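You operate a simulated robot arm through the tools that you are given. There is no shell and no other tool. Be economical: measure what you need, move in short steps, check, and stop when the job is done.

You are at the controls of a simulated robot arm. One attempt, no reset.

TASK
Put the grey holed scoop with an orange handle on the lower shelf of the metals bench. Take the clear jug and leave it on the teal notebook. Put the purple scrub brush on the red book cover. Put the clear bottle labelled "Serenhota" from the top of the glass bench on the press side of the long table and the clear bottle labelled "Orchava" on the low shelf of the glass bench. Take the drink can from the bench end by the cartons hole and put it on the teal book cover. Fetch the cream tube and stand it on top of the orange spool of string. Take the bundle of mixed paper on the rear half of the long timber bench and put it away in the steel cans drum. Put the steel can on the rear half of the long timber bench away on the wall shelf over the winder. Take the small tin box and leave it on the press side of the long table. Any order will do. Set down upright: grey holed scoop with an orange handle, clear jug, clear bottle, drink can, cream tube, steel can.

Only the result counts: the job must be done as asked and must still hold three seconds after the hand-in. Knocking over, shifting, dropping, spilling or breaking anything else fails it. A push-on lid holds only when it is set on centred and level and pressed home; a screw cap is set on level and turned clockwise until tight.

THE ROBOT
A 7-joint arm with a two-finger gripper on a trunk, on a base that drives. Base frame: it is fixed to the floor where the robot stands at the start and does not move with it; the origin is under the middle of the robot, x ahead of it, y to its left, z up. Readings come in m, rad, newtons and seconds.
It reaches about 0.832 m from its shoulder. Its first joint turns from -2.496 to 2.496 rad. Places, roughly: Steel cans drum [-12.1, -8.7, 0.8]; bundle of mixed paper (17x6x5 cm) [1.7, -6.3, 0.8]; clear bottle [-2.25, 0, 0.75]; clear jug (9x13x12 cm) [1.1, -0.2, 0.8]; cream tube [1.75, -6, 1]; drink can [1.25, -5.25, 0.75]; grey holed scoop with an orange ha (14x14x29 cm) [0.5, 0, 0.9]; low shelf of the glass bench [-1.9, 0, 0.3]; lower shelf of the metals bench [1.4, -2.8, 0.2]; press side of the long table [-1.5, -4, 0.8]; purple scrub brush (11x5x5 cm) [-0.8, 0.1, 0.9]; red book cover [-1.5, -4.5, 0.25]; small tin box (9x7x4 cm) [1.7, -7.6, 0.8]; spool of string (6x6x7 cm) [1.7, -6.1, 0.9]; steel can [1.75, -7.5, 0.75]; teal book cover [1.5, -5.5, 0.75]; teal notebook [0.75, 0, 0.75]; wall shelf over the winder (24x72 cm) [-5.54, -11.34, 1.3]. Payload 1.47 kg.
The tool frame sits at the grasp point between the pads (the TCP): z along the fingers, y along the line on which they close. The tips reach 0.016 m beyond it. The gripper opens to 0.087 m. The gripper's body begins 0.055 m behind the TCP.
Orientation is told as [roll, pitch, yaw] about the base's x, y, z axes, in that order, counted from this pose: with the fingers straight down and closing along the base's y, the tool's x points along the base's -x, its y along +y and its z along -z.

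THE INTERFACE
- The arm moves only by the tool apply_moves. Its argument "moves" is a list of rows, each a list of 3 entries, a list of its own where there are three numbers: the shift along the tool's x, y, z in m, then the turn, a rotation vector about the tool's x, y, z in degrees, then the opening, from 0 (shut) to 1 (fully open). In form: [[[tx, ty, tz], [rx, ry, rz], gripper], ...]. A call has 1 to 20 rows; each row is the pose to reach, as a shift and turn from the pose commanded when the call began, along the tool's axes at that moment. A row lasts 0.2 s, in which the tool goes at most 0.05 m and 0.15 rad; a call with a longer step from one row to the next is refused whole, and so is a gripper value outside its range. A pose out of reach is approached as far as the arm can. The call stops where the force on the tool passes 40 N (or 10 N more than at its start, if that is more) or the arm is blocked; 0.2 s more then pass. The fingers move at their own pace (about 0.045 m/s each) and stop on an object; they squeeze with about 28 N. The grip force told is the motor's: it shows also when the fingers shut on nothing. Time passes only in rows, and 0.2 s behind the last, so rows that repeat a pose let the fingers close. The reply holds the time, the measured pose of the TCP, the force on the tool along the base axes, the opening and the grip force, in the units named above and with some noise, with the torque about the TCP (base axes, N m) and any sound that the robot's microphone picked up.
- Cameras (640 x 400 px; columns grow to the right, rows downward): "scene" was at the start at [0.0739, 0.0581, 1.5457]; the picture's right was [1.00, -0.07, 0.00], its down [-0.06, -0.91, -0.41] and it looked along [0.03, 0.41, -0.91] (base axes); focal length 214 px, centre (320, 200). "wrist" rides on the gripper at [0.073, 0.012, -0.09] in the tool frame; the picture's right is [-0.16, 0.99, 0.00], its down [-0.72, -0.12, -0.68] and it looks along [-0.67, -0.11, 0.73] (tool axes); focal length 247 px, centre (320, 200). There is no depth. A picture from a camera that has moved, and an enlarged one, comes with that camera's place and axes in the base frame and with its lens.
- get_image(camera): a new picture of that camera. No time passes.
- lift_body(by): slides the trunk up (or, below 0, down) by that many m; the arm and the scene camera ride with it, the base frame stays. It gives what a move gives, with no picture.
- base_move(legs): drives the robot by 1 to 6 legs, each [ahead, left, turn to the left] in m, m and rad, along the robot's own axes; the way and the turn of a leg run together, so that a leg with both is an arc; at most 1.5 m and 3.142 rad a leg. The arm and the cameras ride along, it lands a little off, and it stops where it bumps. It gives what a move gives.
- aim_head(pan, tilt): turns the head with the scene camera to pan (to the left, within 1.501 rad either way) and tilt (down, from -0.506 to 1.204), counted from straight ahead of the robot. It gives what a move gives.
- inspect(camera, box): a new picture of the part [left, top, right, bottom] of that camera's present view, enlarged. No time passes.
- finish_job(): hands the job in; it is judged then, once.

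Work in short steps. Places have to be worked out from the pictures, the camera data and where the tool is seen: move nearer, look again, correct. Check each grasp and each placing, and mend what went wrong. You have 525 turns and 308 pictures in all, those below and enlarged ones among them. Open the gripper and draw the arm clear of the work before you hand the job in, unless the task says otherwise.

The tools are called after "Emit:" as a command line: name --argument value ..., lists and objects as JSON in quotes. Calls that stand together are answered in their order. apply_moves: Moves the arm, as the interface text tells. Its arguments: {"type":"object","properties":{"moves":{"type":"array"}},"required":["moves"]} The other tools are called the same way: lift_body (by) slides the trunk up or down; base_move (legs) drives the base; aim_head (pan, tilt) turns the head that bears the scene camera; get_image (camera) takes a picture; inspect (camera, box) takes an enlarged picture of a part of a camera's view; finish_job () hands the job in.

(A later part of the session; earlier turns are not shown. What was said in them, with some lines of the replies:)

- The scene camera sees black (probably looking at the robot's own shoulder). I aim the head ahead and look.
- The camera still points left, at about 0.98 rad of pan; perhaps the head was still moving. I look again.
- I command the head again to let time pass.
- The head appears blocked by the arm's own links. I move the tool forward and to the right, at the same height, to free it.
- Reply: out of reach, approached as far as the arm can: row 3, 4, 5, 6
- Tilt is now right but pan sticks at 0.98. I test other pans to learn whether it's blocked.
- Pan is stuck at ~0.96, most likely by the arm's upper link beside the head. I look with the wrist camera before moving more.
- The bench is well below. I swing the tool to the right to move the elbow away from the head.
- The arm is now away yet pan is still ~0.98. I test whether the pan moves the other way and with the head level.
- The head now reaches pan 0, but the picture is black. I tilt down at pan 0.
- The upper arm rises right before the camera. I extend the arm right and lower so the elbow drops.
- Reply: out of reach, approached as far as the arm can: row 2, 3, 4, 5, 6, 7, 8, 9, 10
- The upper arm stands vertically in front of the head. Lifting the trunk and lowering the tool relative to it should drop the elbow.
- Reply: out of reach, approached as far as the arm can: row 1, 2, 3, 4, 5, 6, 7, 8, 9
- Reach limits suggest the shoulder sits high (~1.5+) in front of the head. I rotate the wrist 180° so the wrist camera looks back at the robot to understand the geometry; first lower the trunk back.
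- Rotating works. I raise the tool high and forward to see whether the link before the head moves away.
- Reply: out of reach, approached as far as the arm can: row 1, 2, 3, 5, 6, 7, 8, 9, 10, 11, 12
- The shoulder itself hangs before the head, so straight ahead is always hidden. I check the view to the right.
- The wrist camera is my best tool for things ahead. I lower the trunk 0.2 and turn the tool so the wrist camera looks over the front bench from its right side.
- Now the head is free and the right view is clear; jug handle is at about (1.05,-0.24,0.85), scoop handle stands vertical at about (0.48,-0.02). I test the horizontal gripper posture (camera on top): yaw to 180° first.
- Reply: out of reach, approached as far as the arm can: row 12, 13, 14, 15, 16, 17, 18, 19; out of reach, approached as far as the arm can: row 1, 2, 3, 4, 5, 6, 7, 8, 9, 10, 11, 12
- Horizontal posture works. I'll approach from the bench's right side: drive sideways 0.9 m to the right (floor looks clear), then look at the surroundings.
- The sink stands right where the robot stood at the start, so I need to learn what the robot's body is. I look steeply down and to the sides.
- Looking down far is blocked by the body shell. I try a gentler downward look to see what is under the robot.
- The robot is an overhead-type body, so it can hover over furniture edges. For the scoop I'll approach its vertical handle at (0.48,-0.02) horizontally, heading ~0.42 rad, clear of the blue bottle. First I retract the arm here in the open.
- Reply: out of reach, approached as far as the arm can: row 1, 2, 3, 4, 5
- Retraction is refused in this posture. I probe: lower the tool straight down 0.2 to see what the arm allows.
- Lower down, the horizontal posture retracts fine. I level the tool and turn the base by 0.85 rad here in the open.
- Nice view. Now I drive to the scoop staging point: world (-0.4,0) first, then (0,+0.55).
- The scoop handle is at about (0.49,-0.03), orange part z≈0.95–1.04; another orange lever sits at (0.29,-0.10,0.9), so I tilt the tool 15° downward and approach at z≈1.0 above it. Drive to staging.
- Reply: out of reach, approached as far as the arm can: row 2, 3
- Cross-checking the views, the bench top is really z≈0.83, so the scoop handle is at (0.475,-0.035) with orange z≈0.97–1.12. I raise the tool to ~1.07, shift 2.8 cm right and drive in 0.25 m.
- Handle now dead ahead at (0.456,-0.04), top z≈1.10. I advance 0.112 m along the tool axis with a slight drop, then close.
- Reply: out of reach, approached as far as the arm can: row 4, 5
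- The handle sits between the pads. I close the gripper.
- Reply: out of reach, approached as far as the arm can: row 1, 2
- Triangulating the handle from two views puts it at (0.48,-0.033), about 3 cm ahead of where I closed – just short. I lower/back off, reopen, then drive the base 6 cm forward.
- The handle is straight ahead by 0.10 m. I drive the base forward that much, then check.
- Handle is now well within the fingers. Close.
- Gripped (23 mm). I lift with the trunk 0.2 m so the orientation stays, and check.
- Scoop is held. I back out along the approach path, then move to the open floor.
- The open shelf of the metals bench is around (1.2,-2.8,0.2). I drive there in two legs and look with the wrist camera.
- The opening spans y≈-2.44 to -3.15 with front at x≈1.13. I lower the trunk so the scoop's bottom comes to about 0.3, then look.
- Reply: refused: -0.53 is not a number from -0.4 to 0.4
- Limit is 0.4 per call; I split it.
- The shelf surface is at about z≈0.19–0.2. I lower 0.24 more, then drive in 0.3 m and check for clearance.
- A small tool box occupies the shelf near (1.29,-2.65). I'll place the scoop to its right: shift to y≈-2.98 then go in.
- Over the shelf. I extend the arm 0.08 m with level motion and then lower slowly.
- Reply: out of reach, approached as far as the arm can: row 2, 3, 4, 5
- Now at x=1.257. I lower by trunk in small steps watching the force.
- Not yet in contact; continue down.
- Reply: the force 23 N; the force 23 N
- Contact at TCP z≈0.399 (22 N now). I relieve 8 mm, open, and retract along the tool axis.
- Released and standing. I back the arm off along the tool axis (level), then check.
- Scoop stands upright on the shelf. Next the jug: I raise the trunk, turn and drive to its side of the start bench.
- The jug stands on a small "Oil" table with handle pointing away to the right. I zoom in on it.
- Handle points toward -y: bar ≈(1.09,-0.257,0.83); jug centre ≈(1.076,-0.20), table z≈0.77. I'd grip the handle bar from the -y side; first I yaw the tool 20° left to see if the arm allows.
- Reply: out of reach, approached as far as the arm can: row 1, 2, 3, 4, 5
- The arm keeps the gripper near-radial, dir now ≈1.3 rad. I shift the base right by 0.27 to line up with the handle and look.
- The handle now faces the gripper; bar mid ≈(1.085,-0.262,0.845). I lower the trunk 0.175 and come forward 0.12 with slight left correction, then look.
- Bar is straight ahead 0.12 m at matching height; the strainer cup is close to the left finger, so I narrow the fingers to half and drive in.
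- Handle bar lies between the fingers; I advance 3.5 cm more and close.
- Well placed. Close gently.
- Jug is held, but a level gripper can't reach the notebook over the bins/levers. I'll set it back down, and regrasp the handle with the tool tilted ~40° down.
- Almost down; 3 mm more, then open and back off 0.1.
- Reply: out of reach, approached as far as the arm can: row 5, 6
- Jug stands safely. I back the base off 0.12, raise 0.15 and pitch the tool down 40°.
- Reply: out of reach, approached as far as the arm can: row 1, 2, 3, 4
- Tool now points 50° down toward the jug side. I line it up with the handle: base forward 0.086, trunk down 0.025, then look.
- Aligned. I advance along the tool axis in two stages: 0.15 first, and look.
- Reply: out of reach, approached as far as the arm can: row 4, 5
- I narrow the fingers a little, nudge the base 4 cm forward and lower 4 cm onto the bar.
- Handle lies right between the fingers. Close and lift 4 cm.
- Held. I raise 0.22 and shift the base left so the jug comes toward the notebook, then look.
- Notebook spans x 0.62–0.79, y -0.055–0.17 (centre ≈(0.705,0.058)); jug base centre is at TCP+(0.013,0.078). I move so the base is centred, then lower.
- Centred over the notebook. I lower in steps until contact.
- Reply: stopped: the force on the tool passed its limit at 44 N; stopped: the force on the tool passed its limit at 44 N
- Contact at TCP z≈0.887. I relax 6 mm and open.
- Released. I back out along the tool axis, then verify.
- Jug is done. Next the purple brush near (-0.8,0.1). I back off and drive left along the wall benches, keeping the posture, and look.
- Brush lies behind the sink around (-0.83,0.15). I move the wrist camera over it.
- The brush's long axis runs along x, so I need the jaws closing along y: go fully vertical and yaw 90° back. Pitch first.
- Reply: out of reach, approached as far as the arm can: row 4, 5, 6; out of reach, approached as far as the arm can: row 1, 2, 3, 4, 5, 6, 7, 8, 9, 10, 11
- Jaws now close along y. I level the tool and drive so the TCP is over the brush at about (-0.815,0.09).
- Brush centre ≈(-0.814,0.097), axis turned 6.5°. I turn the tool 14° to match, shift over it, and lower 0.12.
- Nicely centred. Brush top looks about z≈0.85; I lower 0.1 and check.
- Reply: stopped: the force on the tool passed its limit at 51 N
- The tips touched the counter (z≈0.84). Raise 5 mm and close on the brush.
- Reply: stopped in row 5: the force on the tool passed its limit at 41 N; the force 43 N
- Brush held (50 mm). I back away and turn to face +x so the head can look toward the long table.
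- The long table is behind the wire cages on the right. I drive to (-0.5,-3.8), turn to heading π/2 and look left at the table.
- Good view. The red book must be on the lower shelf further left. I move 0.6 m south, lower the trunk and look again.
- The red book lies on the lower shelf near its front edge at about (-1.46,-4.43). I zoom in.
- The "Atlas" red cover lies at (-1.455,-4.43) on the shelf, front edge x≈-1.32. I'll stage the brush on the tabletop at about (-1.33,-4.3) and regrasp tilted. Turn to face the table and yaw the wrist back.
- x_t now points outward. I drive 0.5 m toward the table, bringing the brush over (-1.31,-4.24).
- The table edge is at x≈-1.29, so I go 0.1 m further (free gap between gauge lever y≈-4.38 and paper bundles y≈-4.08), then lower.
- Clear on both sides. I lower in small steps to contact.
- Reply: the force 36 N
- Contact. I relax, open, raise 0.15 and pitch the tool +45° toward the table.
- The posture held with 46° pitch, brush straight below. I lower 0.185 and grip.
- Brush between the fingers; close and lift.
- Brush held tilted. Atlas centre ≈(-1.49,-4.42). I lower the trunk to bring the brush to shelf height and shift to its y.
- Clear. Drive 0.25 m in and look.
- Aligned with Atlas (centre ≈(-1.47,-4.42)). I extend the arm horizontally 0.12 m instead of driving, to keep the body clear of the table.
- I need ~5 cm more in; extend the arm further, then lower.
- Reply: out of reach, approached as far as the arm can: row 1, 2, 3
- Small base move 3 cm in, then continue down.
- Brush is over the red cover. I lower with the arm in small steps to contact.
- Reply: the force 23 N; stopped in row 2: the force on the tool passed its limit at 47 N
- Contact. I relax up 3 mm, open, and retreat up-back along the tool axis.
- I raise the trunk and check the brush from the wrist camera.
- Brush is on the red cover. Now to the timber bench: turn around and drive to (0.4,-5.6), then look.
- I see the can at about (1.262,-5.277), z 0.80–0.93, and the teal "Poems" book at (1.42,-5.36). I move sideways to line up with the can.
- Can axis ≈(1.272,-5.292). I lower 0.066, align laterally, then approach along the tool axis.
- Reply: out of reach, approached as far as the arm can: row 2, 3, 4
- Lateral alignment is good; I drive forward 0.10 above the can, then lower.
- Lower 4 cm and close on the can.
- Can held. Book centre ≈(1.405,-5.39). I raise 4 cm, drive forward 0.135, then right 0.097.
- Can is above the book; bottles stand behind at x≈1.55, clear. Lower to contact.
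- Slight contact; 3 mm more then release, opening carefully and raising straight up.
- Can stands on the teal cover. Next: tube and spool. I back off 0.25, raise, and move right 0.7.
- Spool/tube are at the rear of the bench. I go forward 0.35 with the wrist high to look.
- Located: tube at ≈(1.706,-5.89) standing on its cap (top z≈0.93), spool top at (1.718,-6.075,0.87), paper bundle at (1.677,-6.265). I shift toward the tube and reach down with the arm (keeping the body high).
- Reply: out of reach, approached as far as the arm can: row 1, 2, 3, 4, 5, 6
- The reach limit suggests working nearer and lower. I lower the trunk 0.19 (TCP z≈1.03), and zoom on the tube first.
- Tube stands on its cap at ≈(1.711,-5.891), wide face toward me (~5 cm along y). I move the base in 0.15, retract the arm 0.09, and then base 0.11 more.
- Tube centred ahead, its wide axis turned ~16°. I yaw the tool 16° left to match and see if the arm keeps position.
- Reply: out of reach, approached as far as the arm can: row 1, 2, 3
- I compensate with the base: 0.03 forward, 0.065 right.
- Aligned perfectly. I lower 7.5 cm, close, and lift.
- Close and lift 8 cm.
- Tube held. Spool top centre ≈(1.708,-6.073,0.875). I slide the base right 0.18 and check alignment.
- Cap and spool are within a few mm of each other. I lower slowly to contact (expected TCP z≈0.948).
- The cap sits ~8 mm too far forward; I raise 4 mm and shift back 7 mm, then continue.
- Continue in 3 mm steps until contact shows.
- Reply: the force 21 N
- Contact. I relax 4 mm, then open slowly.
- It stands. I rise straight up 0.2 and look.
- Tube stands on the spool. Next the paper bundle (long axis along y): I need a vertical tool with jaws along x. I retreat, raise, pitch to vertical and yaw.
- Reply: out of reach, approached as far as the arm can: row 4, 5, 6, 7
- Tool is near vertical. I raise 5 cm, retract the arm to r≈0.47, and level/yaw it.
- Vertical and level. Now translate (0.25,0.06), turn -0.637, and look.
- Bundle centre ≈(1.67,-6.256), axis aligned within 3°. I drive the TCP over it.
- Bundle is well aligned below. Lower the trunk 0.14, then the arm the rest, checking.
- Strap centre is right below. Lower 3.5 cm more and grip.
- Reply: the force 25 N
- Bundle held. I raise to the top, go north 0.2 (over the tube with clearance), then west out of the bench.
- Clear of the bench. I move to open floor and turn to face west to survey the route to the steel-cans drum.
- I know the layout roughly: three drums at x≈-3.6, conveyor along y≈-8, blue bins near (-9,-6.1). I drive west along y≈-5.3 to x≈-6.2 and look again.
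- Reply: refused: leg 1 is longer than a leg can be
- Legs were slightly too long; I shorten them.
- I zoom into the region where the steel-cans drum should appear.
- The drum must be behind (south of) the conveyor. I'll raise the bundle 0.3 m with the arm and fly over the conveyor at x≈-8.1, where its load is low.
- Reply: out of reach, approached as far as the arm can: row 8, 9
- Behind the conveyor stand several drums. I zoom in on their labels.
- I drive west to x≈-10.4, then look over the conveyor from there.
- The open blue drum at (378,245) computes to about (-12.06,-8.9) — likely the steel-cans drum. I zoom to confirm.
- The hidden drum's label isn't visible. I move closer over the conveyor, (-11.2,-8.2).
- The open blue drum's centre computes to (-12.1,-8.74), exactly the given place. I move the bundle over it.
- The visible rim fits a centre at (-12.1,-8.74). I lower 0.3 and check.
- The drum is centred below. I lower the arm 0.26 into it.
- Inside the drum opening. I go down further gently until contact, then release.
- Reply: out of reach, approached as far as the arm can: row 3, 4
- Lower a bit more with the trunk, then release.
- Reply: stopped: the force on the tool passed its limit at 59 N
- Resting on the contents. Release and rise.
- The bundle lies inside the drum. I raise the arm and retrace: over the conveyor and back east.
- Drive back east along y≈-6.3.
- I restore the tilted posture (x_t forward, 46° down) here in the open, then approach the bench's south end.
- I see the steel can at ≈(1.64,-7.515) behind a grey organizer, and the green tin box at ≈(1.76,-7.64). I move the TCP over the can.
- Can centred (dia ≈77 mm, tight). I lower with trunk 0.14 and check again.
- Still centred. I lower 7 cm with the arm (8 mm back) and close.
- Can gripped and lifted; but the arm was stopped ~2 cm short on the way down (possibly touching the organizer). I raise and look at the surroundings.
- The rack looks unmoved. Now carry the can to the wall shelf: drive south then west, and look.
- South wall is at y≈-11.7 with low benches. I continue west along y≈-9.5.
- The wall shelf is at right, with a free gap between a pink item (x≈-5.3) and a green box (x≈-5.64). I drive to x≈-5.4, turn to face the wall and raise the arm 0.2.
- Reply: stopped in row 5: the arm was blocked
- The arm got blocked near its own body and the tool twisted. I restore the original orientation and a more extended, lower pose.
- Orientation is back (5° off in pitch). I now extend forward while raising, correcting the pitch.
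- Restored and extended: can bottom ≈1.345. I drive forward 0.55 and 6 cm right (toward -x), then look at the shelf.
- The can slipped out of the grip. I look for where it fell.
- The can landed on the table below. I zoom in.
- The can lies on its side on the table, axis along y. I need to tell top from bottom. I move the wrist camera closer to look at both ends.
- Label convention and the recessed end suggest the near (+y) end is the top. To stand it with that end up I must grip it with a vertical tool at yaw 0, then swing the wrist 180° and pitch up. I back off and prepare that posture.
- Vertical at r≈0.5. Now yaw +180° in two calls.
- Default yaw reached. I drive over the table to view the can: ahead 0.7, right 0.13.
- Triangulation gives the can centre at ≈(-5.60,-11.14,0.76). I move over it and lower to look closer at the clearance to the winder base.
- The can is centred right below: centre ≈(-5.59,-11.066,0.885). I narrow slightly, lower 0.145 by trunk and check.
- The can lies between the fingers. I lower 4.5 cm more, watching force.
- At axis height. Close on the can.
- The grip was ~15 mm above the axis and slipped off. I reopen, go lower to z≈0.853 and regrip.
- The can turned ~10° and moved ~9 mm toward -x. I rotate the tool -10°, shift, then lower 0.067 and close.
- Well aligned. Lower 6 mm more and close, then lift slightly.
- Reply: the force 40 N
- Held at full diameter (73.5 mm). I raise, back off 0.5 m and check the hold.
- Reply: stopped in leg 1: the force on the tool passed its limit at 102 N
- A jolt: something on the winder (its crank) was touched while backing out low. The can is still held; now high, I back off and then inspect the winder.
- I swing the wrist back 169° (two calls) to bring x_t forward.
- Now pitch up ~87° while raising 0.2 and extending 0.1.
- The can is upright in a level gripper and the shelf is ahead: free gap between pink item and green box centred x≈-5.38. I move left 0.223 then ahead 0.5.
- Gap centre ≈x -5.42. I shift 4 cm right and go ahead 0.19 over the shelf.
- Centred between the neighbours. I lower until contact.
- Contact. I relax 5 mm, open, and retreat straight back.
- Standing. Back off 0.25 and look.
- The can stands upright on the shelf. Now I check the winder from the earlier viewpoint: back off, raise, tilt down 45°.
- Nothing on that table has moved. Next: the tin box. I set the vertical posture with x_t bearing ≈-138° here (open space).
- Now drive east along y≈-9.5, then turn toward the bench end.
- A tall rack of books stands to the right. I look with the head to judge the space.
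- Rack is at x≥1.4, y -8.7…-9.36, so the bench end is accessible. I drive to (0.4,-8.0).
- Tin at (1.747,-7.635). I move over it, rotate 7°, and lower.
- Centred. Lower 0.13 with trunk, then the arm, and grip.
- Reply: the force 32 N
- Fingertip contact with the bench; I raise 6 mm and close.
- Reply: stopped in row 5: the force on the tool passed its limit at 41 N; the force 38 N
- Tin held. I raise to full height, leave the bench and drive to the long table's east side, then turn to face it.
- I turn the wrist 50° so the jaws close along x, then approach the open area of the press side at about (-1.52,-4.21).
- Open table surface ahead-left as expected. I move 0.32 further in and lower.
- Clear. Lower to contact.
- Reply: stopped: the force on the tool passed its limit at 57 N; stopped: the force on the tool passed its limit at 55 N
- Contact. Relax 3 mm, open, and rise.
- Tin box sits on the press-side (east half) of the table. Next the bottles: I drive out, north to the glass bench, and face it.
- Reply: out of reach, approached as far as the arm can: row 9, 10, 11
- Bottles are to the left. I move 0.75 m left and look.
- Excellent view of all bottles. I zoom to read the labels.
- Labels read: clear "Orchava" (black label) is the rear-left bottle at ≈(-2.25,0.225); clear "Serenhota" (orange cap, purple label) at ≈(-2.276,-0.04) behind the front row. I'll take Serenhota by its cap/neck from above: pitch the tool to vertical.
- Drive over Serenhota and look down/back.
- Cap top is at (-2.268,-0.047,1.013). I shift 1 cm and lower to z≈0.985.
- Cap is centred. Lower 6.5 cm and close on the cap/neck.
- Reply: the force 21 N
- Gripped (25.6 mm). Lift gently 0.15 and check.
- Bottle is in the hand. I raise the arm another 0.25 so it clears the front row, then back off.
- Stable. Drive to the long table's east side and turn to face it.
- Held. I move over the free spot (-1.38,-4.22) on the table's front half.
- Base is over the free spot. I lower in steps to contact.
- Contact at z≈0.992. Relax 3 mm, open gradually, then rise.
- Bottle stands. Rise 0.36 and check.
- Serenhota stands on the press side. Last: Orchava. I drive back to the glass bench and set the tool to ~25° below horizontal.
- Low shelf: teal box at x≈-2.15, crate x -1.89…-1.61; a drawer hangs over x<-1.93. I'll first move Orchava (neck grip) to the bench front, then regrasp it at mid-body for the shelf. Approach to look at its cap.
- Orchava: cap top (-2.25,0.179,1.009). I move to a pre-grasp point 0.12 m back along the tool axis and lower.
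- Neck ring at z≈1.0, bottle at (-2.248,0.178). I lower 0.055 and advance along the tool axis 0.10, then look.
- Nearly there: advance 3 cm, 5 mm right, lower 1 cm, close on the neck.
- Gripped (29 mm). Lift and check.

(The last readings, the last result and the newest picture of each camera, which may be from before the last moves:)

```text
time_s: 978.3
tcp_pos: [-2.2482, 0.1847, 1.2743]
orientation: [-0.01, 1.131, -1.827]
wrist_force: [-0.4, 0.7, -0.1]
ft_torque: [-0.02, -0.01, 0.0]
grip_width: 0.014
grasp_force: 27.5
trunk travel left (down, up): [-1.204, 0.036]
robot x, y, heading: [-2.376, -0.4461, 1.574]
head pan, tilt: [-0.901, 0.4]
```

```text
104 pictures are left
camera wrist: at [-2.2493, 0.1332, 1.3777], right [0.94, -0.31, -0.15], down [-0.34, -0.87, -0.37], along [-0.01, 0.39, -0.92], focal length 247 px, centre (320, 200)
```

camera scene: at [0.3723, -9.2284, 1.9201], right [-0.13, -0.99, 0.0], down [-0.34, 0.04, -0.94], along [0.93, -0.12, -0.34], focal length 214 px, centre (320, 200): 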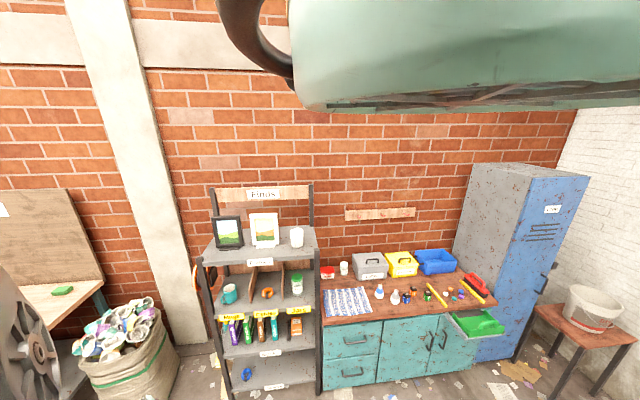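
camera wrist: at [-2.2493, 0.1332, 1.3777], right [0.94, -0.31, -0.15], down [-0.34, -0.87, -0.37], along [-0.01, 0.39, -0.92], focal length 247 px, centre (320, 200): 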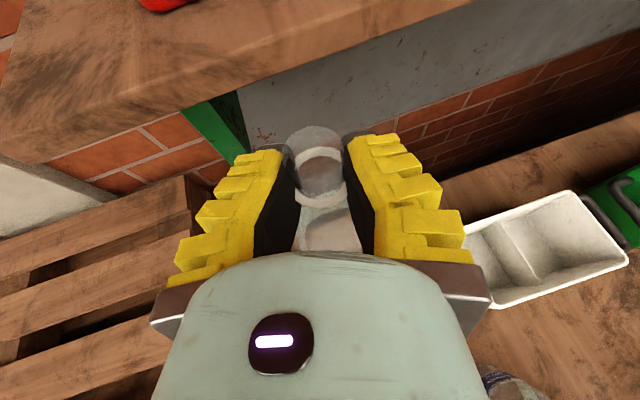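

Held at the neck. I raise 3 cm more, back out over the front row, then look at the low shelf from lower.

Emit:
lift_body --by 0.03

Emit:
base_move --legs '[[-0.95, -0.1, 0], [0, -0.2, 0]]'

Emit:
lift_body --by -0.35

Emit:
get_image --camera "wrist"

```text
time_s: 979.0
tcp_pos: [-2.2487, 0.1861, 1.3043]
orientation: [-0.008, 1.132, -1.83]
wrist_force: [0.0, 1.2, -0.2]
ft_torque: [-0.02, 0.02, -0.01]
grip_width: 0.0142
grasp_force: 27.8
trunk travel left (down, up): [-1.234, 0.006]
robot x, y, heading: [-2.3786, -0.4451, 1.573]
head pan, tilt: [-0.901, 0.4]
```

```text
time_s: 985.2
tcp_pos: [-1.9471, -0.7709, 1.3052]
orientation: [-0.009, 1.132, -1.823]
wrist_force: [1.3, 0.4, -0.4]
ft_torque: [-0.03, 0.0, 0.01]
grip_width: 0.0146
grasp_force: 27.9
trunk travel left (down, up): [-1.234, 0.006]
robot x, y, heading: [-2.0656, -1.4023, 1.579]
head pan, tilt: [-0.901, 0.4]
```

```text
time_s: 988.7
tcp_pos: [-1.9457, -0.7706, 0.9547]
orientation: [-0.01, 1.134, -1.824]
wrist_force: [-0.2, -0.3, 0.3]
ft_torque: [-0.02, 0.02, -0.01]
grip_width: 0.0149
grasp_force: 28.1
trunk travel left (down, up): [-0.884, 0.356]
robot x, y, heading: [-2.0708, -1.4027, 1.575]
head pan, tilt: [-0.901, 0.4]
```

```text
103 pictures are left
camera wrist: at [-1.9471, -0.8225, 1.0578], right [0.94, -0.3, -0.15], down [-0.34, -0.87, -0.37], along [-0.02, 0.39, -0.92], focal length 247 px, centre (320, 200)
```

wrist: 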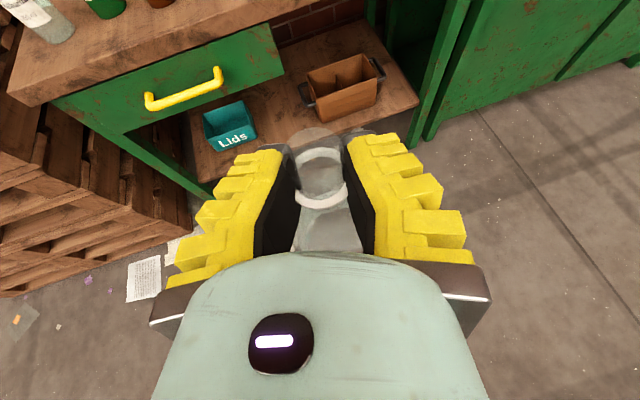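

Drawer bottom z≈0.637 over x<-1.94, so a neck grip would put the camera too close. I stage the bottle on the bench front at (-1.915,-0.255) and regrasp at mid-body.

Emit:
lift_body --by 0.13

Emit:
base_move --legs '[[0.5, -0.03, 0]]'

Emit:
get_image --camera "wrist"

```text
time_s: 990.2
tcp_pos: [-1.9464, -0.7697, 1.0834]
orientation: [-0.01, 1.133, -1.823]
wrist_force: [-0.1, -0.3, -0.2]
ft_torque: [0.0, -0.02, 0.02]
grip_width: 0.0149
grasp_force: 28.3
trunk travel left (down, up): [-1.014, 0.226]
robot x, y, heading: [-2.0699, -1.4024, 1.572]
head pan, tilt: [-0.901, 0.4]
```

```text
time_s: 993.2
tcp_pos: [-1.9141, -0.2644, 1.0837]
orientation: [-0.009, 1.132, -1.829]
wrist_force: [-0.3, 0.4, -0.4]
ft_torque: [-0.01, 0.02, -0.05]
grip_width: 0.0146
grasp_force: 27.9
trunk travel left (down, up): [-1.014, 0.226]
robot x, y, heading: [-2.0425, -0.8923, 1.574]
head pan, tilt: [-0.901, 0.4]
```

```text
102 pictures are left
camera wrist: at [-1.9151, -0.3164, 1.1877], right [0.94, -0.31, -0.15], down [-0.34, -0.86, -0.37], along [-0.01, 0.39, -0.92], focal length 247 px, centre (320, 200)
```

wrist: 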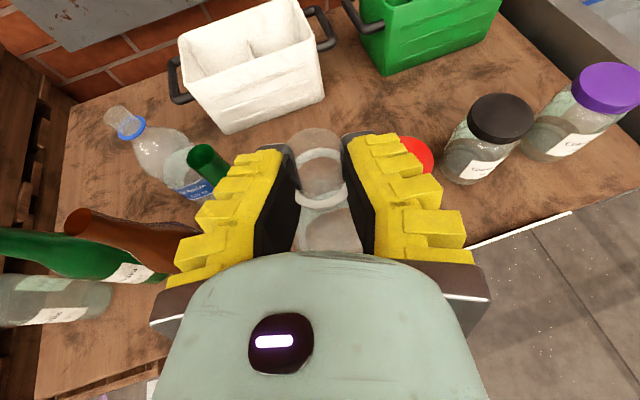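

Neighbours clear by ~3 cm; I go 3 cm further in from the edge and lower to contact.

Emit:
base_move --legs '[[0.03, 0, 0]]'

Emit:
lift_body --by -0.07

Emit:
lift_body --by -0.01

Emit:
lift_body --by -0.008

Emit:
lift_body --by -0.008

```text
time_s: 994.1
tcp_pos: [-1.9136, -0.2338, 1.0846]
orientation: [-0.008, 1.131, -1.829]
wrist_force: [-0.1, 0.2, -0.2]
ft_torque: [0.03, 0.01, 0.0]
grip_width: 0.015
grasp_force: 28.1
trunk travel left (down, up): [-1.014, 0.226]
robot x, y, heading: [-2.0436, -0.8659, 1.568]
head pan, tilt: [-0.901, 0.4]
```

```text
time_s: 995.1
tcp_pos: [-1.9139, -0.2344, 1.0134]
orientation: [-0.007, 1.132, -1.828]
wrist_force: [-0.6, 0.0, 0.0]
ft_torque: [0.02, 0.0, 0.05]
grip_width: 0.0147
grasp_force: 27.6
trunk travel left (down, up): [-0.944, 0.296]
robot x, y, heading: [-2.0434, -0.8654, 1.57]
head pan, tilt: [-0.901, 0.4]
```

```text
time_s: 995.7
tcp_pos: [-1.9143, -0.2341, 1.0057]
orientation: [-0.007, 1.133, -1.828]
wrist_force: [0.4, -0.8, -0.4]
ft_torque: [-0.01, 0.02, 0.0]
grip_width: 0.0151
grasp_force: 28.4
trunk travel left (down, up): [-0.934, 0.306]
robot x, y, heading: [-2.0422, -0.8667, 1.567]
head pan, tilt: [-0.901, 0.4]
```

```text
time_s: 996.3
tcp_pos: [-1.9155, -0.2336, 0.9968]
orientation: [-0.009, 1.132, -1.829]
wrist_force: [0.3, 0.9, 0.6]
ft_torque: [0.03, -0.01, 0.02]
grip_width: 0.0148
grasp_force: 27.9
trunk travel left (down, up): [-0.926, 0.314]
robot x, y, heading: [-2.0433, -0.8661, 1.571]
head pan, tilt: [-0.901, 0.4]
```

```text
time_s: 996.9
tcp_pos: [-1.9133, -0.2299, 0.9944]
orientation: [-0.008, 1.149, -1.827]
wrist_force: [-1.4, -4.1, 35.4]
ft_torque: [0.1, -0.14, 0.03]
grip_width: 0.0164
grasp_force: 27.9
trunk travel left (down, up): [-0.918, 0.322]
robot x, y, heading: [-2.0384, -0.865, 1.573]
head pan, tilt: [-0.901, 0.4]
```

Contact. Relax 7 mm, open slowly.

Emit:
lift_body --by 0.006

Emit:
apply_moves --moves '[[[0, 0, 0], [0, 0, 0], 0.25], [[0, 0, 0], [0, 0, 0], 0.4], [[0, 0, 0], [0, 0, 0], 0.6], [[0, 0, 0], [0, 0, 0], 0.65], [[0, 0, 0], [0, 0, 0], 0.65]]'

Emit:
get_image --camera "wrist"

```text
time_s: 997.4
tcp_pos: [-1.9144, -0.2339, 0.9943]
orientation: [-0.008, 1.133, -1.833]
wrist_force: [-0.2, 2.1, 12.8]
ft_torque: [0.13, -0.01, -0.01]
grip_width: 0.0189
grasp_force: 28.0
trunk travel left (down, up): [-0.924, 0.316]
robot x, y, heading: [-2.0393, -0.867, 1.573]
head pan, tilt: [-0.901, 0.4]
```

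```text
time_s: 998.6
tcp_pos: [-1.9142, -0.2337, 0.9936]
orientation: [-0.009, 1.133, -1.829]
wrist_force: [-1.0, 0.2, 0.3]
ft_torque: [0.01, 0.01, 0.0]
grip_width: 0.0614
grasp_force: 3.1
trunk travel left (down, up): [-0.924, 0.316]
robot x, y, heading: [-2.0408, -0.8659, 1.572]
head pan, tilt: [-0.901, 0.4]
```

```text
101 pictures are left
camera wrist: at [-1.915, -0.2865, 1.0977], right [0.94, -0.31, -0.15], down [-0.34, -0.87, -0.37], along [-0.01, 0.39, -0.92], focal length 247 px, centre (320, 200)
```

wrist: 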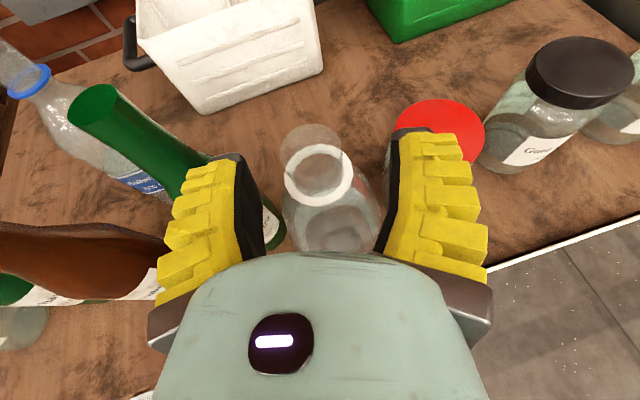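

Standing. I retreat 0.2, lower 0.11, open fully and re-approach at mid-body.

Emit:
base_move --legs '[[-0.2, 0, 0]]'

Emit:
lift_body --by -0.115

Emit:
apply_moves --moves '[[[0, 0, 0], [0, 0, 0], 1], [[0, 0, 0], [0, 0, 0], 1], [[0, 0, 0], [0, 0, 0], 1]]'

Emit:
get_image --camera "wrist"

```text
time_s: 1000.2
tcp_pos: [-1.9136, -0.4338, 0.9938]
orientation: [-0.008, 1.132, -1.829]
wrist_force: [0.8, 0.0, 0.5]
ft_torque: [0.0, 0.0, 0.02]
grip_width: 0.0612
grasp_force: 3.6
trunk travel left (down, up): [-0.924, 0.316]
robot x, y, heading: [-2.0387, -1.0672, 1.573]
head pan, tilt: [-0.901, 0.4]
```

```text
time_s: 1001.7
tcp_pos: [-1.914, -0.4345, 0.8792]
orientation: [-0.007, 1.131, -1.83]
wrist_force: [-0.4, 0.6, -0.2]
ft_torque: [-0.01, 0.02, -0.02]
grip_width: 0.0612
grasp_force: 3.6
trunk travel left (down, up): [-0.809, 0.431]
robot x, y, heading: [-2.044, -1.0636, 1.57]
head pan, tilt: [-0.901, 0.4]
```

```text
time_s: 1002.5
tcp_pos: [-1.9147, -0.434, 0.8794]
orientation: [-0.008, 1.134, -1.83]
wrist_force: [0.1, -0.6, 0.4]
ft_torque: [0.01, -0.02, 0.04]
grip_width: 0.0869
grasp_force: 0.1
trunk travel left (down, up): [-0.809, 0.431]
robot x, y, heading: [-2.0426, -1.0632, 1.572]
head pan, tilt: [-0.901, 0.4]
```

```text
100 pictures are left
camera wrist: at [-1.9154, -0.4861, 0.9827], right [0.94, -0.31, -0.15], down [-0.34, -0.87, -0.37], along [-0.01, 0.39, -0.92], focal length 247 px, centre (320, 200)
```

wrist: 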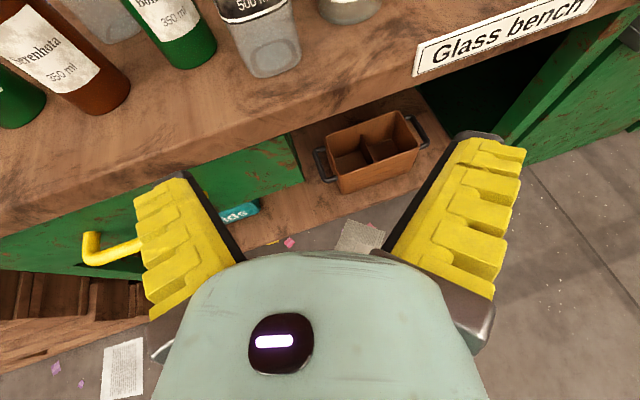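

Bottle base ≈(-1.925,-0.21). I narrow the opening to ~75 mm, drive ahead 0.12 and recheck.

Emit:
apply_moves --moves '[[[0, 0, 0], [0, 0, 0], 0.83], [[0, 0, 0], [0, 0, 0], 0.83]]'

Emit:
base_move --legs '[[0.12, 0.01, 0]]'

Emit:
get_image --camera "wrist"

```text
time_s: 1003.1
tcp_pos: [-1.9138, -0.435, 0.8802]
orientation: [-0.008, 1.132, -1.828]
wrist_force: [-1.1, 0.0, -0.6]
ft_torque: [-0.03, 0.03, -0.01]
grip_width: 0.0752
grasp_force: 2.3
trunk travel left (down, up): [-0.809, 0.431]
robot x, y, heading: [-2.0369, -1.0615, 1.571]
head pan, tilt: [-0.901, 0.4]
```

```text
time_s: 1004.3
tcp_pos: [-1.9252, -0.315, 0.8784]
orientation: [-0.008, 1.133, -1.828]
wrist_force: [0.5, -0.6, -0.3]
ft_torque: [0.0, -0.01, -0.02]
grip_width: 0.0754
grasp_force: 2.3
trunk travel left (down, up): [-0.809, 0.431]
robot x, y, heading: [-2.0527, -0.9434, 1.575]
head pan, tilt: [-0.901, 0.4]
```

```text
99 pictures are left
camera wrist: at [-1.9254, -0.3669, 0.9828], right [0.94, -0.31, -0.15], down [-0.34, -0.87, -0.37], along [-0.01, 0.39, -0.92], focal length 247 px, centre (320, 200)
```

wrist: 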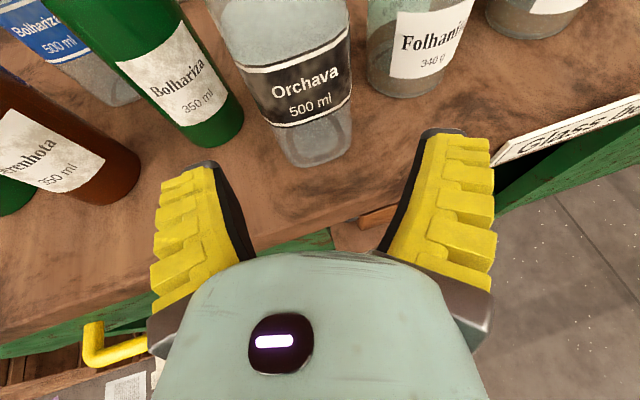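

Bottle centre ≈(-1.92,-0.221), gaps to neighbours ~1.5–2 cm on each side. Advance 0.09 and look.

Emit:
base_move --legs '[[0.085, -0.004, 0]]'

Emit:
get_image --camera "wrist"

```text
time_s: 1005.4
tcp_pos: [-1.9209, -0.231, 0.8789]
orientation: [-0.009, 1.133, -1.83]
wrist_force: [0.0, -0.5, -0.1]
ft_torque: [0.02, 0.01, 0.0]
grip_width: 0.0753
grasp_force: 2.0
trunk travel left (down, up): [-0.809, 0.431]
robot x, y, heading: [-2.0479, -0.8607, 1.568]
head pan, tilt: [-0.901, 0.4]
```

```text
98 pictures are left
camera wrist: at [-1.9212, -0.2823, 0.9828], right [0.94, -0.31, -0.15], down [-0.34, -0.86, -0.37], along [-0.01, 0.39, -0.92], focal length 247 px, centre (320, 200)
```

wrist: 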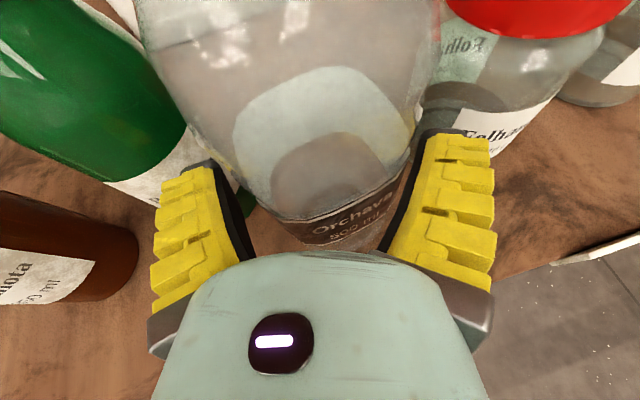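

Bottle is between the fingers. Close and lift slightly.

Emit:
apply_moves --moves '[[[0, 0, 0.006], [0, 0, 0], 0.7], [[0, 0, 0.006], [0, 0, 0], 0.4], [[0, 0, 0.006], [0, 0, 0], 0], [[0, 0, 0.006], [0, 0, 0], 0], [[0, 0, 0.006], [0, 0, 0], 0]]'

Emit:
lift_body --by 0.05

Emit:
get_image --camera "wrist"

```text
time_s: 1006.6
tcp_pos: [-1.9182, -0.2246, 0.8798]
orientation: [-0.003, 1.142, -1.825]
wrist_force: [-0.8, 0.2, 1.9]
ft_torque: [0.06, 0.05, 0.02]
grip_width: 0.0595
grasp_force: 27.4
trunk travel left (down, up): [-0.809, 0.431]
robot x, y, heading: [-2.0434, -0.8602, 1.569]
head pan, tilt: [-0.901, 0.4]
```

```text
time_s: 1007.5
tcp_pos: [-1.918, -0.2259, 0.9299]
orientation: [-0.002, 1.141, -1.824]
wrist_force: [0.0, 0.1, -0.1]
ft_torque: [-0.02, -0.02, -0.03]
grip_width: 0.059
grasp_force: 27.7
trunk travel left (down, up): [-0.859, 0.381]
robot x, y, heading: [-2.0472, -0.8572, 1.572]
head pan, tilt: [-0.901, 0.4]
```

```text
97 pictures are left
camera wrist: at [-1.9197, -0.2785, 1.0323], right [0.94, -0.31, -0.14], down [-0.34, -0.86, -0.38], along [-0.01, 0.4, -0.92], focal length 247 px, centre (320, 200)
```

wrist: 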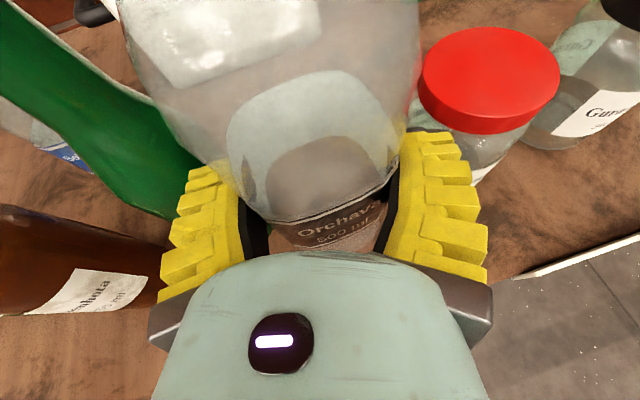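

Held at the body. I back out 0.45, lower to shelf height and look.

Emit:
base_move --legs '[[-0.45, 0, 0]]'

Emit:
lift_body --by -0.3

Emit:
lift_body --by -0.15

Emit:
get_image --camera "wrist"

```text
time_s: 1010.2
tcp_pos: [-1.9168, -0.6733, 0.9302]
orientation: [-0.003, 1.143, -1.829]
wrist_force: [0.3, 0.5, -0.4]
ft_torque: [0.0, 0.0, -0.03]
grip_width: 0.0591
grasp_force: 27.9
trunk travel left (down, up): [-0.859, 0.381]
robot x, y, heading: [-2.0467, -1.3082, 1.569]
head pan, tilt: [-0.901, 0.4]
```

```text
time_s: 1013.2
tcp_pos: [-1.9176, -0.6733, 0.6293]
orientation: [-0.003, 1.145, -1.83]
wrist_force: [0.6, -0.5, -0.3]
ft_torque: [0.02, 0.02, 0.01]
grip_width: 0.0584
grasp_force: 28.2
trunk travel left (down, up): [-0.559, 0.681]
robot x, y, heading: [-2.046, -1.3086, 1.57]
head pan, tilt: [-0.901, 0.4]
```

```text
time_s: 1015.0
tcp_pos: [-1.9159, -0.673, 0.4782]
orientation: [-0.002, 1.145, -1.83]
wrist_force: [0.1, 0.8, -0.8]
ft_torque: [-0.02, 0.03, 0.02]
grip_width: 0.0584
grasp_force: 28.1
trunk travel left (down, up): [-0.409, 0.831]
robot x, y, heading: [-2.0512, -1.3098, 1.571]
head pan, tilt: [-0.901, 0.4]
```

```text
96 pictures are left
camera wrist: at [-1.9186, -0.7263, 0.5826], right [0.94, -0.31, -0.14], down [-0.34, -0.86, -0.38], along [-0.01, 0.4, -0.92], focal length 247 px, centre (320, 200)
```

wrist: 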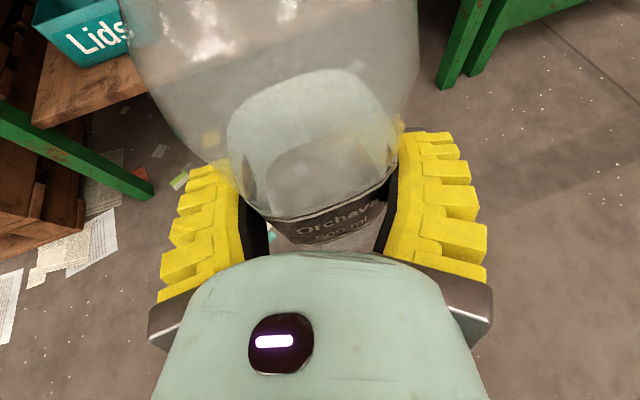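

Shelf edge z≈0.29. I lower 5.5 cm (bottle bottom ≈0.33), shift to x≈-1.99 and go in 0.3.

Emit:
lift_body --by -0.05

Emit:
base_move --legs '[[0, 0.075, 0], [0.28, 0, 0]]'

Emit:
get_image --camera "wrist"

```text
time_s: 1015.9
tcp_pos: [-1.917, -0.6738, 0.4294]
orientation: [-0.002, 1.142, -1.83]
wrist_force: [-0.2, -0.2, -0.6]
ft_torque: [0.0, -0.02, 0.02]
grip_width: 0.0582
grasp_force: 28.7
trunk travel left (down, up): [-0.359, 0.881]
robot x, y, heading: [-2.0463, -1.3061, 1.57]
head pan, tilt: [-0.901, 0.4]
```

```text
time_s: 1018.5
tcp_pos: [-1.9944, -0.3923, 0.4286]
orientation: [-0.002, 1.144, -1.824]
wrist_force: [0.4, -0.1, -0.1]
ft_torque: [-0.02, 0.0, -0.02]
grip_width: 0.0582
grasp_force: 28.0
trunk travel left (down, up): [-0.359, 0.881]
robot x, y, heading: [-2.1219, -1.0314, 1.575]
head pan, tilt: [-0.901, 0.4]
```

```text
95 pictures are left
camera wrist: at [-1.9955, -0.4459, 0.5323], right [0.94, -0.31, -0.14], down [-0.34, -0.86, -0.38], along [-0.01, 0.4, -0.92], focal length 247 px, centre (320, 200)
```

wrist: 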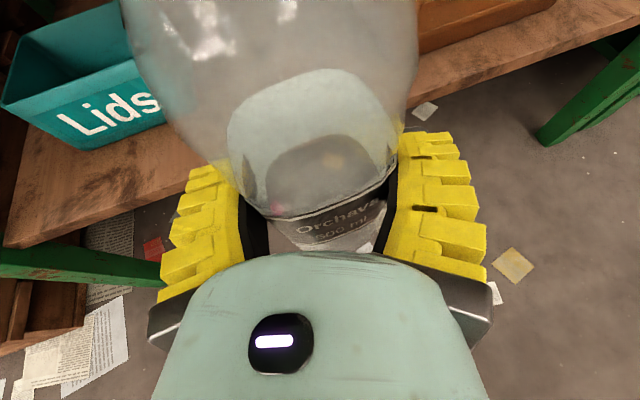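

Gap between "Lids" box and crate is ≈0.29 m wide, shelf front edge y≈-0.25. I go in 0.24 m to y≈-0.15.

Emit:
base_move --legs '[[0.24, 0.0, 0]]'

Emit:
get_image --camera "wrist"

```text
time_s: 1020.3
tcp_pos: [-1.9961, -0.1531, 0.4282]
orientation: [-0.004, 1.142, -1.824]
wrist_force: [-0.8, 0.0, -0.7]
ft_torque: [0.02, 0.0, 0.0]
grip_width: 0.0582
grasp_force: 28.6
trunk travel left (down, up): [-0.359, 0.881]
robot x, y, heading: [-2.1236, -0.7881, 1.574]
head pan, tilt: [-0.901, 0.4]
```

```text
94 pictures are left
camera wrist: at [-1.9964, -0.2058, 0.5322], right [0.94, -0.31, -0.14], down [-0.34, -0.86, -0.38], along [-0.01, 0.4, -0.92], focal length 247 px, centre (320, 200)
```

wrist: 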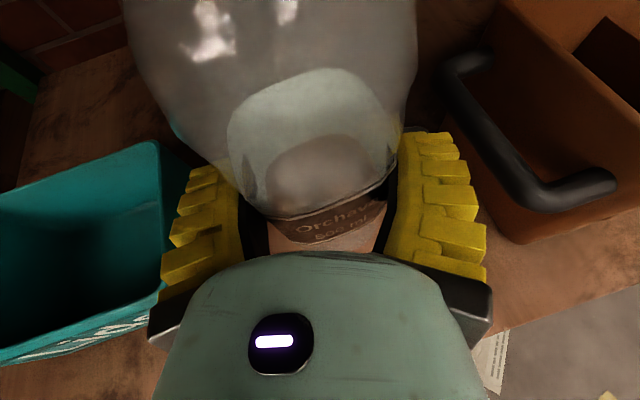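

Good, clear on both sides. Lower to contact.

Emit:
lift_body --by -0.025

Emit:
lift_body --by -0.01

Emit:
lift_body --by -0.008

Emit:
lift_body --by -0.006

```text
time_s: 1021.0
tcp_pos: [-1.9945, -0.1523, 0.4029]
orientation: [-0.002, 1.143, -1.824]
wrist_force: [0.0, -0.8, -0.4]
ft_torque: [-0.03, -0.02, 0.01]
grip_width: 0.0581
grasp_force: 28.3
trunk travel left (down, up): [-0.334, 0.906]
robot x, y, heading: [-2.1219, -0.7894, 1.574]
head pan, tilt: [-0.901, 0.4]
```

```text
time_s: 1021.5
tcp_pos: [-1.995, -0.1532, 0.3944]
orientation: [0.0, 1.143, -1.824]
wrist_force: [0.0, 0.0, -0.8]
ft_torque: [-0.01, 0.02, 0.01]
grip_width: 0.0578
grasp_force: 28.0
trunk travel left (down, up): [-0.324, 0.916]
robot x, y, heading: [-2.1196, -0.7915, 1.57]
head pan, tilt: [-0.901, 0.4]
```

```text
time_s: 1022.1
tcp_pos: [-1.9955, -0.1522, 0.3869]
orientation: [0.0, 1.143, -1.825]
wrist_force: [0.3, -0.4, -0.5]
ft_torque: [0.03, -0.01, 0.03]
grip_width: 0.058
grasp_force: 27.3
trunk travel left (down, up): [-0.316, 0.924]
robot x, y, heading: [-2.1253, -0.7868, 1.573]
head pan, tilt: [-0.901, 0.4]
```

```text
time_s: 1022.7
tcp_pos: [-1.9958, -0.1523, 0.3808]
orientation: [-0.002, 1.142, -1.823]
wrist_force: [-0.9, 0.8, 0.4]
ft_torque: [-0.04, -0.01, 0.0]
grip_width: 0.0578
grasp_force: 27.8
trunk travel left (down, up): [-0.31, 0.93]
robot x, y, heading: [-2.1218, -0.7858, 1.575]
head pan, tilt: [-0.901, 0.4]
```

Emit:
lift_body --by -0.006

Emit:
lift_body --by -0.006

Emit:
lift_body --by -0.006

Emit:
lift_body --by -0.006

```text
time_s: 1023.2
tcp_pos: [-1.9944, -0.1492, 0.377]
orientation: [-0.002, 1.149, -1.824]
wrist_force: [-1.5, -5.0, 17.2]
ft_torque: [0.24, -0.06, -0.01]
grip_width: 0.0585
grasp_force: 28.3
trunk travel left (down, up): [-0.304, 0.936]
robot x, y, heading: [-2.1228, -0.7893, 1.573]
head pan, tilt: [-0.901, 0.4]
```

```text
time_s: 1023.8
tcp_pos: [-1.9961, -0.1514, 0.3689]
orientation: [-0.004, 1.144, -1.823]
wrist_force: [-1.8, -5.2, 14.5]
ft_torque: [0.18, -0.07, 0.0]
grip_width: 0.0574
grasp_force: 28.2
trunk travel left (down, up): [-0.298, 0.942]
robot x, y, heading: [-2.125, -0.7892, 1.575]
head pan, tilt: [-0.901, 0.4]
```

```text
time_s: 1024.3
tcp_pos: [-1.996, -0.1519, 0.3617]
orientation: [-0.002, 1.143, -1.824]
wrist_force: [-1.0, -2.9, 13.6]
ft_torque: [0.24, -0.04, 0.0]
grip_width: 0.0566
grasp_force: 28.3
trunk travel left (down, up): [-0.292, 0.948]
robot x, y, heading: [-2.1223, -0.7885, 1.57]
head pan, tilt: [-0.901, 0.4]
```

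```text
time_s: 1024.9
tcp_pos: [-1.9962, -0.151, 0.356]
orientation: [-0.002, 1.143, -1.823]
wrist_force: [-2.8, -6.3, 15.2]
ft_torque: [0.22, -0.1, -0.01]
grip_width: 0.0564
grasp_force: 27.6
trunk travel left (down, up): [-0.286, 0.954]
robot x, y, heading: [-2.12, -0.788, 1.572]
head pan, tilt: [-0.901, 0.4]
```

The bottle rests on the shelf (hand slid slightly down). Relax 3 mm, open, then retreat straight back.

Emit:
lift_body --by 0.003

Emit:
apply_moves --moves '[[[0, 0, 0], [0, 0, 0], 0.7], [[0, 0, 0], [0, 0, 0], 0.8], [[0, 0, 0], [0, 0, 0], 0.9], [[0, 0, 0], [0, 0, 0], 0.95], [[0, 0, 0], [0, 0, 0], 0.95]]'

Emit:
get_image --camera "wrist"

```text
time_s: 1025.4
tcp_pos: [-1.9943, -0.1543, 0.3579]
orientation: [-0.002, 1.137, -1.822]
wrist_force: [0.5, -0.5, -0.1]
ft_torque: [0.01, -0.02, -0.02]
grip_width: 0.0557
grasp_force: 27.8
trunk travel left (down, up): [-0.289, 0.951]
robot x, y, heading: [-2.125, -0.7835, 1.575]
head pan, tilt: [-0.901, 0.4]
```

```text
time_s: 1026.6
tcp_pos: [-1.9949, -0.1523, 0.3581]
orientation: [-0.001, 1.143, -1.823]
wrist_force: [0.9, 0.6, -0.1]
ft_torque: [-0.02, 0.05, 0.0]
grip_width: 0.0837
grasp_force: 0.6
trunk travel left (down, up): [-0.289, 0.951]
robot x, y, heading: [-2.1241, -0.7876, 1.574]
head pan, tilt: [-0.901, 0.4]
```

```text
93 pictures are left
camera wrist: at [-1.9963, -0.2056, 0.4623], right [0.94, -0.31, -0.14], down [-0.34, -0.86, -0.38], along [-0.01, 0.4, -0.92], focal length 247 px, centre (320, 200)
```

wrist: 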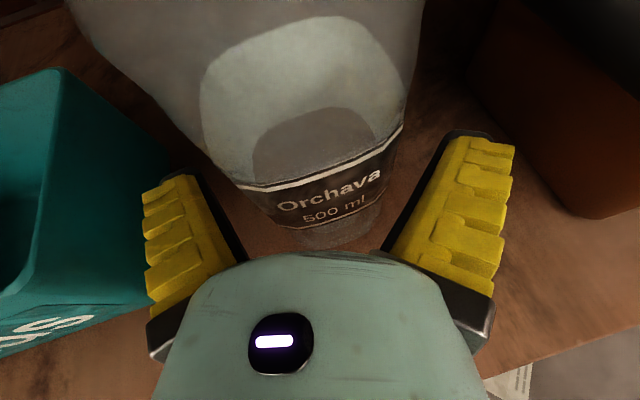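

Retreat along the gripper direction.

Emit:
base_move --legs '[[-0.2, 0.045, 0], [-0.3, 0, 0]]'

Emit:
get_image --camera "wrist"

```text
time_s: 1029.9
tcp_pos: [-2.0399, -0.6506, 0.3601]
orientation: [-0.003, 1.143, -1.82]
wrist_force: [0.9, -0.3, 0.1]
ft_torque: [-0.01, 0.0, 0.01]
grip_width: 0.0837
grasp_force: 0.6
trunk travel left (down, up): [-0.289, 0.951]
robot x, y, heading: [-2.1656, -1.288, 1.579]
head pan, tilt: [-0.901, 0.4]
```

```text
92 pictures are left
camera wrist: at [-2.0409, -0.7043, 0.4626], right [0.94, -0.31, -0.14], down [-0.34, -0.86, -0.38], along [-0.01, 0.4, -0.92], focal length 247 px, centre (320, 200)
```

wrist: 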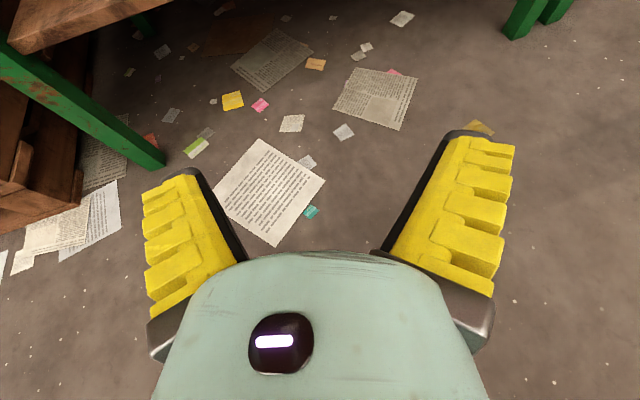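

Raise the trunk and check the bottle on the shelf.

Emit:
lift_body --by 0.4

Emit:
base_move --legs '[[-0.1, -0.05, 0]]'

Emit:
apply_moves --moves '[[[0, 0, 0], [0, 8, 0], 1], [[0, 0, 0], [0, 16, 0], 1], [[0, 0, 0], [0, 22, 0], 1]]'

Emit:
get_image --camera "wrist"

```text
time_s: 1033.7
tcp_pos: [-2.0396, -0.6527, 0.7596]
orientation: [-0.001, 1.142, -1.821]
wrist_force: [0.0, -0.4, 0.2]
ft_torque: [0.01, -0.02, 0.0]
grip_width: 0.0837
grasp_force: 0.5
trunk travel left (down, up): [-0.689, 0.551]
robot x, y, heading: [-2.166, -1.2894, 1.573]
head pan, tilt: [-0.901, 0.4]
```

```text
time_s: 1034.9
tcp_pos: [-1.9896, -0.7517, 0.7594]
orientation: [-0.002, 1.141, -1.819]
wrist_force: [-0.6, -1.0, 0.0]
ft_torque: [-0.03, 0.0, 0.03]
grip_width: 0.0838
grasp_force: 0.7
trunk travel left (down, up): [-0.689, 0.551]
robot x, y, heading: [-2.1138, -1.3859, 1.576]
head pan, tilt: [-0.901, 0.4]
```

```text
time_s: 1035.7
tcp_pos: [-2.0232, -0.7443, 0.8128]
orientation: [-0.048, 1.528, -1.87]
wrist_force: [0.2, 0.9, 0.4]
ft_torque: [-0.02, -0.02, 0.04]
grip_width: 0.087
grasp_force: 0.0
out of reach, approached as far as the arm can: row 1, 2, 3
trunk travel left (down, up): [-0.689, 0.551]
robot x, y, heading: [-2.1125, -1.3847, 1.578]
head pan, tilt: [-0.901, 0.4]
```

```text
91 pictures are left
camera wrist: at [-2.0327, -0.831, 0.8889], right [0.96, -0.25, -0.16], down [-0.29, -0.66, -0.69], along [0.07, 0.71, -0.7], focal length 247 px, centre (320, 200)
```

wrist: 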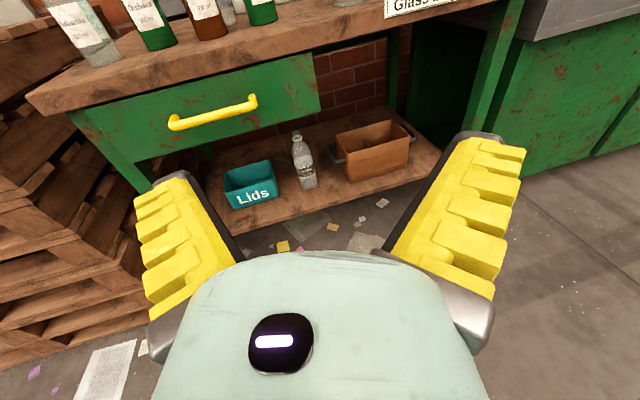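

Orchava stands on the low shelf. Before handing in I verify the timber bench (tube on spool, can on teal cover): raise and drive there.

Emit:
lift_body --by 0.4

Emit:
base_move --legs '[[0, -1.45, 0], [-0.3, -1.0, 0], [-1.45, 0, 0], [-1.45, 0, 0], [-1.2, 0, 0], [0, 0, -1.57]]'

Emit:
get_image --camera "wrist"

```text
time_s: 1039.5
tcp_pos: [-2.0222, -0.7474, 1.2094]
orientation: [-0.003, 1.52, -1.823]
wrist_force: [-1.4, 0.1, -1.0]
ft_torque: [-0.01, 0.04, -0.04]
grip_width: 0.0871
grasp_force: 0.1
trunk travel left (down, up): [-1.089, 0.151]
robot x, y, heading: [-2.1133, -1.3849, 1.577]
head pan, tilt: [-0.901, 0.4]
```

```text
time_s: 1074.7
tcp_pos: [0.9232, -5.8841, 1.2095]
orientation: [-0.004, 1.524, 2.878]
wrist_force: [-0.1, -0.2, 0.3]
ft_torque: [-0.03, 0.0, 0.01]
grip_width: 0.0868
grasp_force: 0.1
trunk travel left (down, up): [-1.089, 0.151]
robot x, y, heading: [0.2877, -5.7835, -0.007]
head pan, tilt: [-0.901, 0.4]
```

```text
90 pictures are left
camera wrist: at [0.837, -5.8742, 1.2867], right [-0.26, -0.95, -0.16], down [-0.66, 0.29, -0.69], along [0.7, -0.07, -0.71], focal length 247 px, centre (320, 200)
```

wrist: 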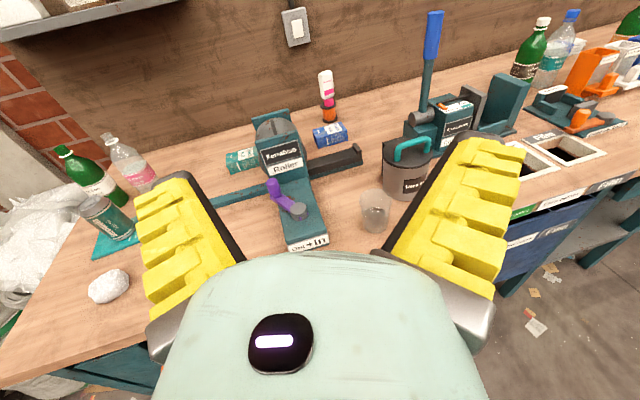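

The tube stands on the spool, the can on the teal cover, and nothing else looks disturbed. The gripper is open and clear, so I hand in.

Emit:
finish_job

```text
The job is handed in.
```

I placed all ten items as asked and handed the job in, but three things could count against it:

- **Steel can:** it slipped from the grip on the way to the wall shelf and landed on its side on the winder table. I picked it up again and stood it upright on the shelf. I judged which end is the top from its label and rim.
- **Winder:** while I was recovering the can, the gripper bumped something beside the winder hard (102 N). Before-and-after pictures showed nothing there had moved.
- **Steel cans drum:** I chose it by its given position, because its label was never in view.
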